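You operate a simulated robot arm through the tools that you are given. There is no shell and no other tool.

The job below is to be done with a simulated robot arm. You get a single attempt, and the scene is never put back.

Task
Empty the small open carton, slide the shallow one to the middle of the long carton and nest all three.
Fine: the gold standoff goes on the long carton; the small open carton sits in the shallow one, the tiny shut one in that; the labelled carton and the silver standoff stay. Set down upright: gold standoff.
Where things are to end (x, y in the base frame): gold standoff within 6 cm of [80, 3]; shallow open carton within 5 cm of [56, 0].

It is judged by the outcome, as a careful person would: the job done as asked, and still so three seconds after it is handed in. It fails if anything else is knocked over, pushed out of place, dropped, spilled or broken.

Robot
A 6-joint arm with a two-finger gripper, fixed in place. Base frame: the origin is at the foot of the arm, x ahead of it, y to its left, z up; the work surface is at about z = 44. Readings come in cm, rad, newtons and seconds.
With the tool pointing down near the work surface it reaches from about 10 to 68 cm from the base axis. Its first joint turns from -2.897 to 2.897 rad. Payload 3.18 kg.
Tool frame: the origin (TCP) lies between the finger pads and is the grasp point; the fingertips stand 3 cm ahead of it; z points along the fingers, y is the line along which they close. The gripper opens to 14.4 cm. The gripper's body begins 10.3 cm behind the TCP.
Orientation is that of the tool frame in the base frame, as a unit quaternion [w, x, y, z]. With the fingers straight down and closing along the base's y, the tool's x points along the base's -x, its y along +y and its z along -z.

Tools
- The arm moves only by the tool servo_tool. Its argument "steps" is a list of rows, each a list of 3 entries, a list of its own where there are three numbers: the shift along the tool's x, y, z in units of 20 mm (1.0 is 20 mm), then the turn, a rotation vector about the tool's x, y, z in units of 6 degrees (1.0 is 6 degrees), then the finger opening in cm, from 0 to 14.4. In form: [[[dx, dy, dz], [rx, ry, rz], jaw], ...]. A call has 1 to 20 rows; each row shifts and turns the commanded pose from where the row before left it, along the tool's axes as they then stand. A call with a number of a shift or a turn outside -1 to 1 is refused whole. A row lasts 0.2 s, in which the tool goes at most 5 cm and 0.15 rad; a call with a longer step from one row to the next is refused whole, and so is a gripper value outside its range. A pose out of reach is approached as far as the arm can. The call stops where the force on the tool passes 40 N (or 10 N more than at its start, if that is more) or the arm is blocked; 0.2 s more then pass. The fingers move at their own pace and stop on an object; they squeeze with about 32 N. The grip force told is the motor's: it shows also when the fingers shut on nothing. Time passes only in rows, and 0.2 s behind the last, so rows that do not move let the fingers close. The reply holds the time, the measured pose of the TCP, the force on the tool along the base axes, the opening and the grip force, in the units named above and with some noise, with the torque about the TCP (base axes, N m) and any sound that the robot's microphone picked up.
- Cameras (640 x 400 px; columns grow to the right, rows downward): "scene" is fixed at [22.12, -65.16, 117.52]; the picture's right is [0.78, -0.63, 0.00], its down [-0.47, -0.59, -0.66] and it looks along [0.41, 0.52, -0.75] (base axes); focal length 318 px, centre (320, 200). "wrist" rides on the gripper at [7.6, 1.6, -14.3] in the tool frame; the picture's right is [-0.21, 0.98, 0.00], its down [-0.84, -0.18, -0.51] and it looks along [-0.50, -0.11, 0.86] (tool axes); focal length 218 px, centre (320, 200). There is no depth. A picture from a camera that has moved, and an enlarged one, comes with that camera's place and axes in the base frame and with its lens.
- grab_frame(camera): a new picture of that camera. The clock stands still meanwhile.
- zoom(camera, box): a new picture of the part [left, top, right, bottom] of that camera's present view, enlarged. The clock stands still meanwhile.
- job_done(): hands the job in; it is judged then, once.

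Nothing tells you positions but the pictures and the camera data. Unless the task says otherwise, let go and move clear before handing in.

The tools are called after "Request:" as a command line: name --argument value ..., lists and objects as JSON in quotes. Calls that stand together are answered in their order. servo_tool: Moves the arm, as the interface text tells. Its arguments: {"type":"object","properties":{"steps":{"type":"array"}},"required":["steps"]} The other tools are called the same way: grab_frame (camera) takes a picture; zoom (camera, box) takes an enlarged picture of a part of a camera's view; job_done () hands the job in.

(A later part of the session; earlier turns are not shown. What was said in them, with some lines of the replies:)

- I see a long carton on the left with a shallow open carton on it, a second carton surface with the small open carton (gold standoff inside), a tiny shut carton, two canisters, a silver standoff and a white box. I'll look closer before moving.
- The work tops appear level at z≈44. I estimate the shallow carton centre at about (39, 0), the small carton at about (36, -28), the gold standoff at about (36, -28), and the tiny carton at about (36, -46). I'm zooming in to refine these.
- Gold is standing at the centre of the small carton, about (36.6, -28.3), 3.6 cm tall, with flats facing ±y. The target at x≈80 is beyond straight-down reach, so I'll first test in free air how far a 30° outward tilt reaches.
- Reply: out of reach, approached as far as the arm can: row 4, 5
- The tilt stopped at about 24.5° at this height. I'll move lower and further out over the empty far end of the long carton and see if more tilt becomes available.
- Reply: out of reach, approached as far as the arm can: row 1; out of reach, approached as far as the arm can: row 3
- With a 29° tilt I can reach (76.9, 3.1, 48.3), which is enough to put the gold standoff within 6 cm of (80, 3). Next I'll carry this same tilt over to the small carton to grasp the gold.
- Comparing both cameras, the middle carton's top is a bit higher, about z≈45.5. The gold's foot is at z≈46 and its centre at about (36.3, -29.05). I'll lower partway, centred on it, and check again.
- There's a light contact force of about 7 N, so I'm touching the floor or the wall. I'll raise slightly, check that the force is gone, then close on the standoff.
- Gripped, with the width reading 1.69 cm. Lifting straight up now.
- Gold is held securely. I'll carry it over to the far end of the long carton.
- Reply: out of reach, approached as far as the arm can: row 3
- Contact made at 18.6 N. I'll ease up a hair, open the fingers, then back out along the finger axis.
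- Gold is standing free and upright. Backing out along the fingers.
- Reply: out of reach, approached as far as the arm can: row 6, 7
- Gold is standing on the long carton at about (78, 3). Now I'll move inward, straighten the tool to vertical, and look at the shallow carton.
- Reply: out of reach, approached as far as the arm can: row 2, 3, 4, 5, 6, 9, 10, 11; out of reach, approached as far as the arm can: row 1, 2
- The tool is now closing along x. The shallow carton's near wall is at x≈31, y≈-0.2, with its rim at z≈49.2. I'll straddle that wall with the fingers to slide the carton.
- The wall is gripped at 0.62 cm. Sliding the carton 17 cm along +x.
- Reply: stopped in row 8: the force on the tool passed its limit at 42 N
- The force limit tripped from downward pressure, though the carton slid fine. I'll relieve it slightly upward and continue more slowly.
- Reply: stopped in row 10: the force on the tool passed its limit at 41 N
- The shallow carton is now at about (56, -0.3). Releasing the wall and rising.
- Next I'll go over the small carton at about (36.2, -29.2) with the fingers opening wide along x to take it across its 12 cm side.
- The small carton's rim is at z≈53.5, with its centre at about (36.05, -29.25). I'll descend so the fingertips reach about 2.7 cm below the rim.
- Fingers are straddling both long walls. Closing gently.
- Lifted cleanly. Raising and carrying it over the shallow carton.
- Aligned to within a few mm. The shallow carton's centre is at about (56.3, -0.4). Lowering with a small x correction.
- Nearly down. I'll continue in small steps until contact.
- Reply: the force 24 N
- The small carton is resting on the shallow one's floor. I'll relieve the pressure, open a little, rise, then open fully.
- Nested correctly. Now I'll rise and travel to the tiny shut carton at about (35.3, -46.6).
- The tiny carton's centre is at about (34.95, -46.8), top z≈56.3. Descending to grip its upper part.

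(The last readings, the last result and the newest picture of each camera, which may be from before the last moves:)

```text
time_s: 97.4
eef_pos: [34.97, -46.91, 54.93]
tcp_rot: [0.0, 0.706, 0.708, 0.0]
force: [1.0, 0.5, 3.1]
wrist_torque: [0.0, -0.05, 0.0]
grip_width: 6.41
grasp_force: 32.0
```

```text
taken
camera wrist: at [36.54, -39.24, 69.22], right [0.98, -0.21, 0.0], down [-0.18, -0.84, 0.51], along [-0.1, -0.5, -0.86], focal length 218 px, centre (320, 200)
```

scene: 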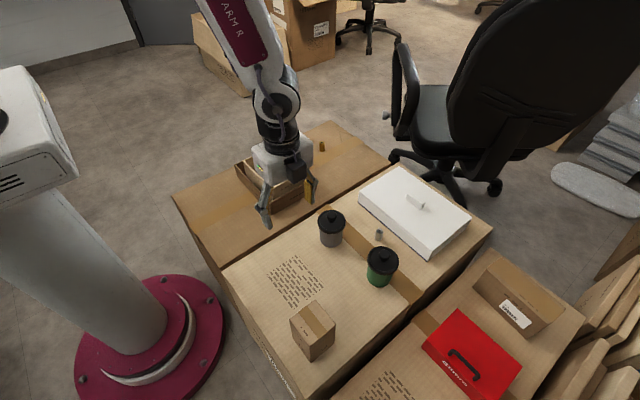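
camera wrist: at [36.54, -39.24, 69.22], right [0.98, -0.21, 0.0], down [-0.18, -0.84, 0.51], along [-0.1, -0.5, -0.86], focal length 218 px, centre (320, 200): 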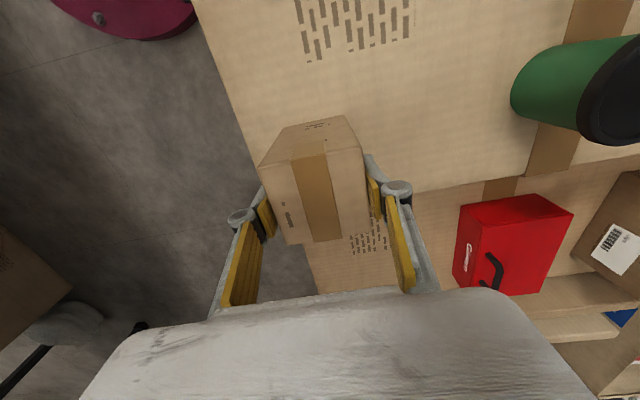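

Gripped at 6.41 cm. Lifting.

Request:
servo_tool --steps '[[[0, 0, -0.2], [0, 0, 0], 5.5], [[0, 0, -0.4], [0, 0, 0], 5.5], [[0, 0, -0.8], [0, 0, 0], 5.5], [[0, 0, -0.9], [0, 0, 0], 5.5], [[0, 0, -0.9], [0, 0, 0], 5.5], [[0, 0, -0.9], [0, 0, 0], 5.5], [[0, 0, -0.9], [0, 0, 0], 5.5], [[0, 0, -0.9], [0, 0, 0], 5.5], [[0, 0, -0.9], [0, 0, 0], 5.5], [[0, 0, 0], [0, 0, 0], 5.5]]'

Request:
zoom --camera "scene" --box '[220, 180, 380, 340]'

```text
time_s: 99.6
eef_pos: [34.87, -47.03, 68.65]
tcp_rot: [-0.001, 0.706, 0.708, 0.001]
force: [0.6, -0.1, -1.7]
wrist_torque: [0.0, 0.01, 0.0]
grip_width: 6.45
grasp_force: 31.9
```

```text
2.50 times, centred on (300, 260) of scene
camera zoom: at [22.12, -65.16, 117.52], right [0.78, -0.63, 0.0], down [-0.47, -0.59, -0.66], along [0.41, 0.52, -0.75], focal length 794 px, centre (370, 50)
```

zoom: 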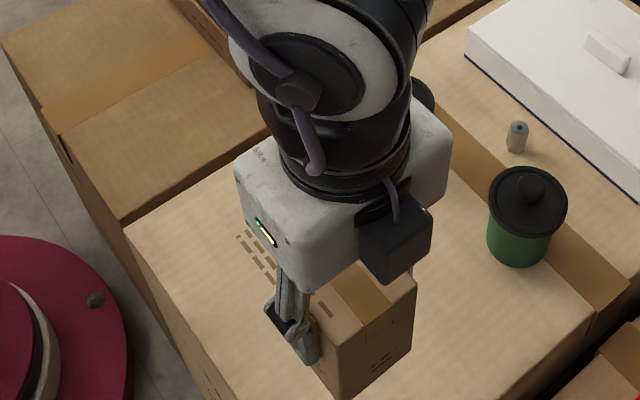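

Request:
servo_tool --steps '[[[0.4, 0.2, 0], [0, 0, 0], 5.5], [[0.7, 0.3, 0], [0, 0, 0], 5.5], [[0.92, 0.42, 0], [0, 0, 0], 5.5], [[0.92, 0.42, 0], [0, 0, 0], 5.5], [[0.92, 0.42, 0], [0, 0, 0], 5.5], [[0.92, 0.42, 0], [0, 0, 0], 5.5], [[0.92, 0.42, 0], [0, 0, 0], 5.5], [[0.92, 0.42, 0], [0, 0, 0], 5.5], [[0.92, 0.42, 0], [0, 0, 0], 5.5], [[0.92, 0.42, 0], [0, 0, 0], 5.5], [[0.92, 0.42, 0], [0, 0, 0], 5.5], [[0.92, 0.42, 0], [0, 0, 0], 5.5], [[0.92, 0.42, 0], [0, 0, 0], 5.5], [[0.92, 0.42, 0], [0, 0, 0], 5.5], [[0.7, 0.3, 0], [0, 0, 0], 5.5], [[0.4, 0.2, 0], [0, 0, 0], 5.5], [[0, 0, 0], [0, 0, 0], 5.5]]'

Request:
grab_frame --camera "scene"

```text
time_s: 103.2
eef_pos: [46.81, -20.25, 68.86]
tcp_rot: [-0.001, 0.705, 0.709, 0.001]
force: [-0.7, -0.2, -2.3]
wrist_torque: [-0.05, 0.01, -0.02]
grip_width: 6.42
grasp_force: 32.4
```

```text
taken
```

scene: 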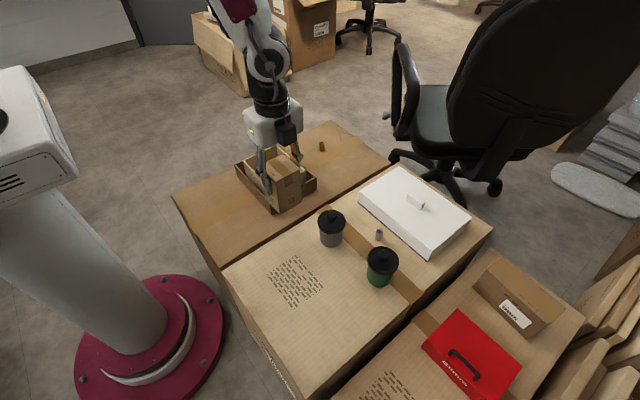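

Request:
servo_tool --steps '[[[0.5, 0.25, 0], [0, 0, 0], 5.5], [[0.9, 0.42, 0], [0, 0, 0], 5.5], [[0.9, 0.42, 0], [0, 0, 0], 5.5], [[0.9, 0.42, 0], [0, 0, 0], 5.5], [[0.9, 0.42, 0], [0, 0, 0], 5.5], [[0.9, 0.42, 0], [0, 0, 0], 5.5], [[0.9, 0.42, 0], [0, 0, 0], 5.5], [[0.9, 0.42, 0], [0, 0, 0], 5.5], [[0.9, 0.42, 0], [0, 0, 0], 5.5], [[0.9, 0.42, 0], [0, 0, 0], 5.5], [[0.7, 0.33, 0], [0, 0, 0], 5.5], [[0.38, 0.17, 0], [0, 0, 0], 5.5], [[0, 0, 0], [0, 0, 0], 5.5]]'

Request:
grab_frame --camera "wrist"

Request:
zoom --camera "scene" --box '[210, 90, 350, 220]'

```text
time_s: 106.0
eef_pos: [55.85, -0.79, 68.69]
tcp_rot: [-0.001, 0.706, 0.708, 0.0]
force: [0.7, -0.7, -2.5]
wrist_torque: [0.01, 0.01, -0.04]
grip_width: 6.42
grasp_force: 32.2
```

```text
taken
camera wrist: at [57.36, 6.84, 82.83], right [0.98, -0.21, 0.0], down [-0.18, -0.84, 0.51], along [-0.1, -0.5, -0.86], focal length 218 px, centre (320, 200)
```

wrist: 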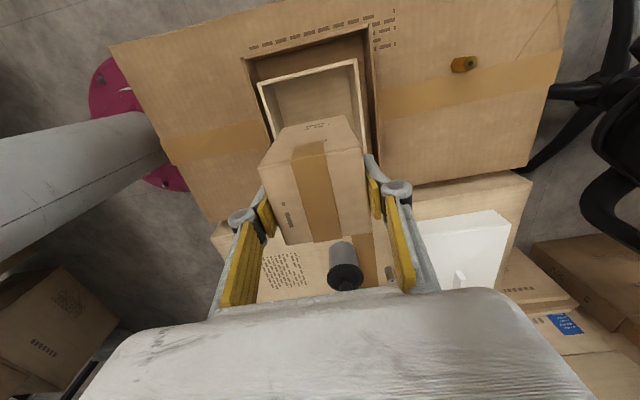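

```text
3.08 times, centred on (280, 155) of scene
camera zoom: at [22.12, -65.16, 117.52], right [0.78, -0.63, 0.0], down [-0.47, -0.59, -0.66], along [0.41, 0.52, -0.75], focal length 977 px, centre (443, 338)
```

zoom: 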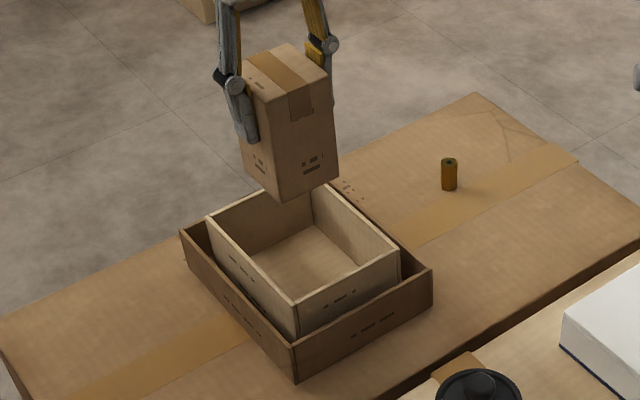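

Above the small carton's centre. Lowering the tiny carton in.

Request:
servo_tool --steps '[[[-0.1, 0, 0.5], [0, 0, 0], 5.5], [[-0.05, 0, 0.8], [0, 0, 0], 5.5], [[0, 0, 0.8], [0, 0, 0], 5.5], [[0, 0, 0.8], [0, 0, 0], 5.5], [[0, 0, 0.7], [0, 0, 0], 5.5], [[0, 0, 0], [0, 0, 0], 5.5]]'

Request:
zoom --camera "scene" --box '[210, 90, 350, 220]'

Request:
grab_frame --camera "wrist"

```text
time_s: 107.4
eef_pos: [55.91, -1.14, 61.61]
tcp_rot: [-0.001, 0.706, 0.708, 0.001]
force: [-0.1, 0.0, -3.3]
wrist_torque: [0.01, 0.01, -0.03]
grip_width: 6.42
grasp_force: 32.1
```

```text
3.08 times, centred on (280, 155) of scene
camera zoom: at [22.12, -65.16, 117.52], right [0.78, -0.63, 0.0], down [-0.47, -0.59, -0.66], along [0.41, 0.52, -0.75], focal length 977 px, centre (443, 338)
```

zoom: 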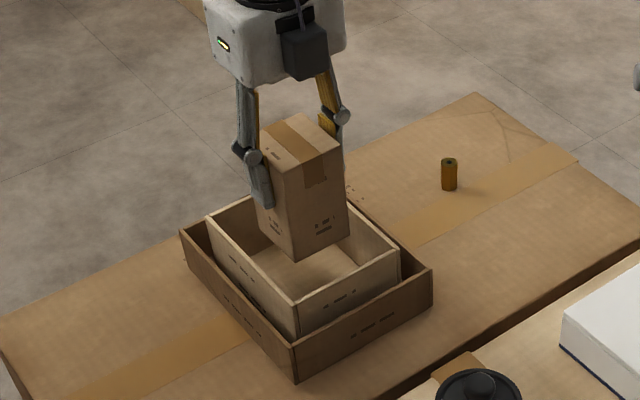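

```text
taken
camera wrist: at [57.56, 6.36, 75.74], right [0.98, -0.21, 0.0], down [-0.18, -0.84, 0.51], along [-0.1, -0.5, -0.86], focal length 218 px, centre (320, 200)
```

wrist: 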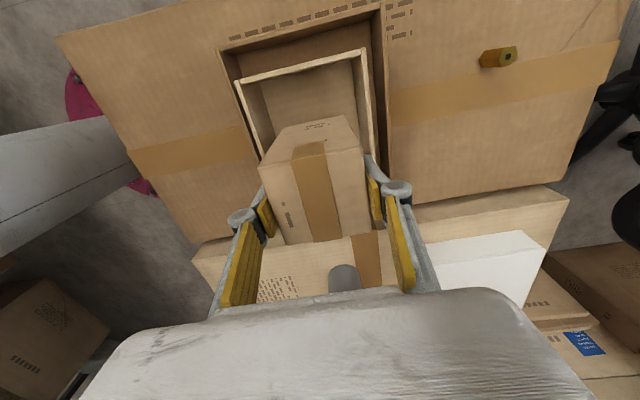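

Request:
servo_tool --steps '[[[0, 0, 0.6], [0, 0, 0], 5.5], [[0, 0, 0.7], [0, 0, 0], 5.5], [[0, 0, 0.7], [0, 0, 0], 5.5], [[0, 0, 0.6], [0, 0, 0], 5.5], [[0, 0, 0.3], [0, 0, 0], 5.5], [[0, 0, 0], [0, 0, 0], 5.5]]'

Request:
zoom --camera "scene" --box '[210, 100, 350, 220]'

```text
time_s: 108.8
eef_pos: [55.92, -1.17, 55.66]
tcp_rot: [0.0, 0.706, 0.708, 0.001]
force: [0.0, 0.3, -1.9]
wrist_torque: [0.02, 0.0, 0.03]
grip_width: 6.43
grasp_force: 32.3
```

```text
3.33 times, centred on (280, 160) of scene
camera zoom: at [22.12, -65.16, 117.52], right [0.78, -0.63, 0.0], down [-0.47, -0.59, -0.66], along [0.41, 0.52, -0.75], focal length 1059 px, centre (453, 333)
```

zoom: 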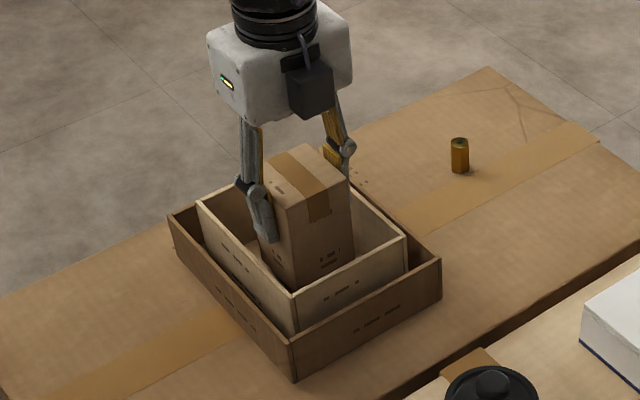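

Request:
servo_tool --steps '[[[0, 0, 0.12], [0, 0, 0], 5.5], [[0, 0, 0.12], [0, 0, 0], 5.5], [[0, 0, 0], [0, 0, 0], 5.5]]'

```text
time_s: 109.6
eef_pos: [55.82, -1.06, 55.15]
tcp_rot: [-0.001, 0.706, 0.708, 0.001]
force: [0.0, 0.3, -1.6]
wrist_torque: [0.02, -0.02, 0.01]
grip_width: 6.45
grasp_force: 32.0
```

Request:
servo_tool --steps '[[[0, 0, 0.07], [0, 0, 0], 5.5], [[0, 0, 0.07], [0, 0, 0], 5.5], [[0, 0, 0], [0, 0, 0], 5.5]]'

```text
time_s: 110.4
eef_pos: [55.89, -1.22, 54.87]
tcp_rot: [-0.001, 0.706, 0.708, 0.0]
force: [-0.5, 0.0, -2.2]
wrist_torque: [-0.01, 0.0, -0.01]
grip_width: 6.44
grasp_force: 31.8
```

Request:
servo_tool --steps '[[[0, 0, 0.05], [0, 0, 0], 5.5], [[0, 0, 0.05], [0, 0, 0], 5.5], [[0, 0, 0], [0, 0, 0], 5.5]]'

```text
time_s: 111.2
eef_pos: [55.98, -1.06, 54.64]
tcp_rot: [0.0, 0.706, 0.708, 0.001]
force: [-0.1, -0.2, -2.2]
wrist_torque: [-0.02, -0.01, -0.02]
grip_width: 6.44
grasp_force: 31.5
```

Request:
servo_tool --steps '[[[0, 0, 0.05], [0, 0, 0], 5.5], [[0, 0, 0.05], [0, 0, 0], 5.5], [[0, 0, 0], [0, 0, 0], 5.5]]'

```text
time_s: 112.0
eef_pos: [55.97, -1.25, 54.56]
tcp_rot: [-0.001, 0.706, 0.708, 0.001]
force: [0.2, 0.1, -2.7]
wrist_torque: [-0.02, 0.02, -0.02]
grip_width: 6.46
grasp_force: 32.2
```

Request:
servo_tool --steps '[[[0, 0, 0.05], [0, 0, 0], 5.5], [[0, 0, 0.04], [0, 0, 0], 5.5], [[0, 0, 0], [0, 0, 0], 5.5]]'

Request:
zoom --camera "scene" --box '[230, 120, 330, 210]'

```text
time_s: 112.8
eef_pos: [55.97, -1.3, 54.36]
tcp_rot: [-0.001, 0.706, 0.708, 0.001]
force: [0.5, -0.7, -1.3]
wrist_torque: [-0.04, 0.0, -0.01]
grip_width: 6.44
grasp_force: 32.1
```

```text
4.44 times, centred on (280, 165) of scene
camera zoom: at [22.12, -65.16, 117.52], right [0.78, -0.63, 0.0], down [-0.47, -0.59, -0.66], along [0.41, 0.52, -0.75], focal length 1411 px, centre (498, 356)
```

zoom: 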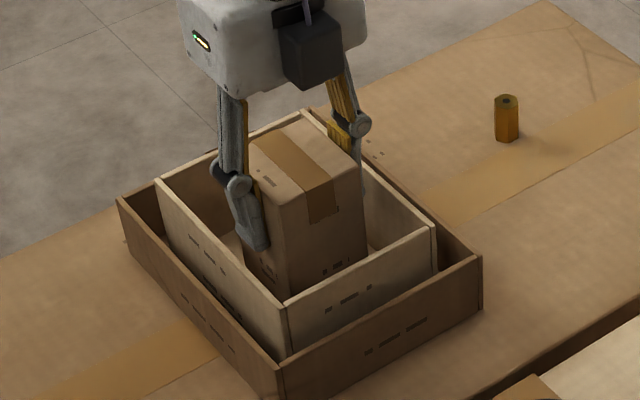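

Request:
servo_tool --steps '[[[0, 0, 0.05], [0, 0, 0], 5.5], [[0, 0, 0.04], [0, 0, 0], 5.5], [[0, 0, 0], [0, 0, 0], 5.5]]'

```text
time_s: 113.6
eef_pos: [55.79, -1.2, 54.12]
tcp_rot: [-0.001, 0.706, 0.708, 0.001]
force: [0.6, -0.2, -2.1]
wrist_torque: [0.0, -0.02, 0.01]
grip_width: 6.45
grasp_force: 32.3
```

Request:
servo_tool --steps '[[[0, 0, 0.05], [0, 0, 0], 5.5], [[0, 0, 0.04], [0, 0, 0], 5.5], [[0, 0, 0], [0, 0, 0], 5.5]]'

```text
time_s: 114.4
eef_pos: [55.91, -1.24, 54.06]
tcp_rot: [0.0, 0.706, 0.708, 0.001]
force: [-5.3, 1.4, 15.1]
wrist_torque: [0.09, 0.36, 0.0]
grip_width: 6.45
grasp_force: 32.6
```

Contact at 15 N. I'll relieve slightly, then open modestly inside the small carton and rise.

Request:
servo_tool --steps '[[[0, 0, -0.04], [0, 0, 0], 5.5], [[0, 0, 0], [0, 0, 0], 5.5]]'

```text
time_s: 115.0
eef_pos: [55.8, -1.31, 54.11]
tcp_rot: [0.0, 0.706, 0.708, 0.0]
force: [-0.3, 0.0, -0.9]
wrist_torque: [-0.04, 0.04, -0.02]
grip_width: 6.43
grasp_force: 32.1
```

Request:
servo_tool --steps '[[[0, 0, 0], [0, 0, 0], 6.6], [[0, 0, 0], [0, 0, 0], 7.0], [[0, 0, 0], [0, 0, 0], 7.6], [[0, 0, 0], [0, 0, 0], 7.8], [[0, 0, -0.3], [0, 0, 0], 7.8], [[0, 0, -0.6], [0, 0, 0], 7.8], [[0, 0, -0.8], [0, 0, 0], 7.8], [[0, 0, -0.9], [0, 0, 0], 7.8], [[0, 0, -0.9], [0, 0, 0], 7.8], [[0, 0, -0.9], [0, 0, 0], 7.8], [[0, 0, -0.9], [0, 0, 0], 7.8], [[0, 0, 0], [0, 0, 0], 7.8]]'

Request:
grab_frame --camera "scene"

Request:
zoom --camera "scene" --box '[220, 110, 350, 220]'

Request:
grab_frame --camera "wrist"

```text
time_s: 117.6
eef_pos: [55.78, -1.2, 64.5]
tcp_rot: [-0.001, 0.705, 0.709, 0.002]
force: [0.2, -0.7, -0.2]
wrist_torque: [0.0, 0.0, 0.01]
grip_width: 7.84
grasp_force: 0.0
```

```text
taken
```

scene: 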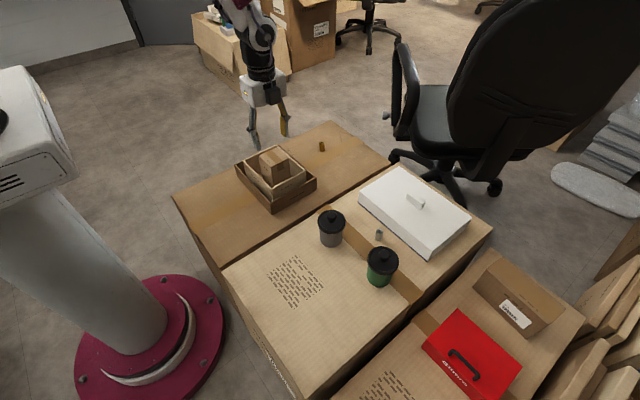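

```text
3.64 times, centred on (285, 165) of scene
camera zoom: at [22.12, -65.16, 117.52], right [0.78, -0.63, 0.0], down [-0.47, -0.59, -0.66], along [0.41, 0.52, -0.75], focal length 1155 px, centre (447, 327)
```

zoom: 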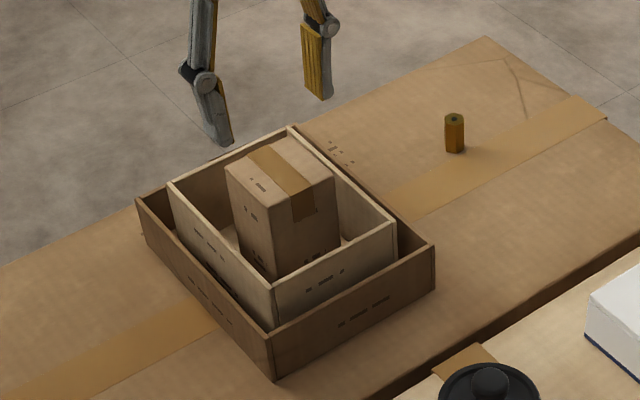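

```text
taken
camera wrist: at [57.38, 6.43, 78.72], right [0.98, -0.21, 0.0], down [-0.18, -0.84, 0.51], along [-0.11, -0.5, -0.86], focal length 218 px, centre (320, 200)
```

wrist: 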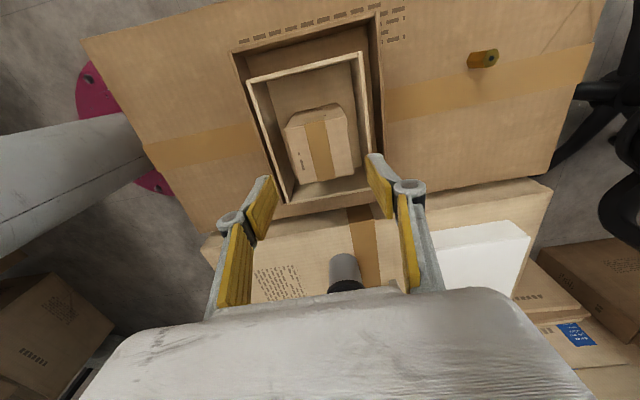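

All three cartons are nested and the gold standoff stands upright at about (78, 3). I'll move the arm further clear and do a final check.

Request:
servo_tool --steps '[[[0, 0, -0.8], [0, 0, 0], 7.8], [[0, 0, -0.8], [0, 0, 0], 7.8], [[0, -0.6, -0.8], [0, 0, 0], 7.8], [[0, -0.8, -0.8], [0, 0, 0], 7.8], [[0, -0.8, -0.8], [0, 0, 0], 7.8], [[0, -0.8, 0], [0, 0, 0], 7.8], [[0, 0, 0], [0, 0, 0], 7.8]]'

Request:
grab_frame --camera "scene"

Request:
zoom --camera "scene" --box '[220, 110, 400, 260]'

```text
time_s: 119.2
eef_pos: [49.96, -1.38, 72.62]
tcp_rot: [0.001, 0.706, 0.709, 0.0]
force: [0.3, -0.8, 0.5]
wrist_torque: [-0.02, -0.01, 0.0]
grip_width: 7.81
grasp_force: 0.1
```

```text
taken
```

scene: 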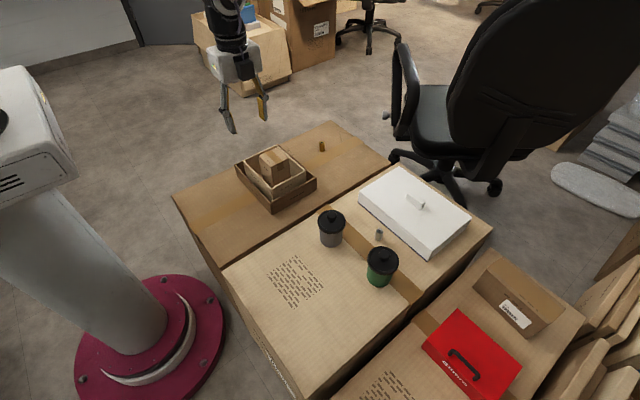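

```text
2.67 times, centred on (310, 185) of scene
camera zoom: at [22.12, -65.16, 117.52], right [0.78, -0.63, 0.0], down [-0.47, -0.59, -0.66], along [0.41, 0.52, -0.75], focal length 847 px, centre (347, 240)
```

zoom: 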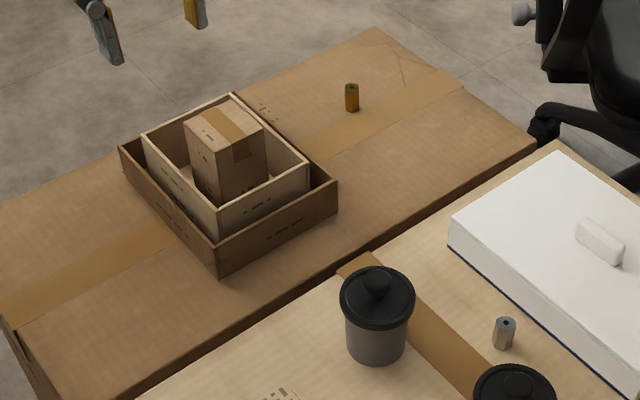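

The shallow carton is at about (56, -0.4) with the small open carton in it and the tiny one inside that. The gold standoff is upright at about (78, 3). The silver standoff, the labelled carton and everything else look untouched, and the arm is clear, so I'm handing in.

Request:
job_done

```text
The job is handed in.
```

The job is handed in. In the last pictures everything was where you asked and the arm was clear; I haven't seen the judgement.

| Item | Asked for | Where it ended (from the pictures) |
|---|---|---|
| Gold standoff | Upright, within 6 cm of [80, 3] | Upright on the long carton at about (78, 3) |
| Shallow open carton | Within 5 cm of [56, 0] | Centre at about (56, -0.4) |
| Small open carton | Emptied, in the shallow one | Resting on the shallow carton's floor |
| Tiny shut carton | In the small open one | Resting on the small carton's floor |
| Labelled carton, silver standoff | Stay put | Not touched; look unmoved in the last pictures |

While I was sliding the shallow carton, the 40 N force limit stopped the arm twice. I raised the grip slightly and finished more slowly. The carton showed no damage afterwards.
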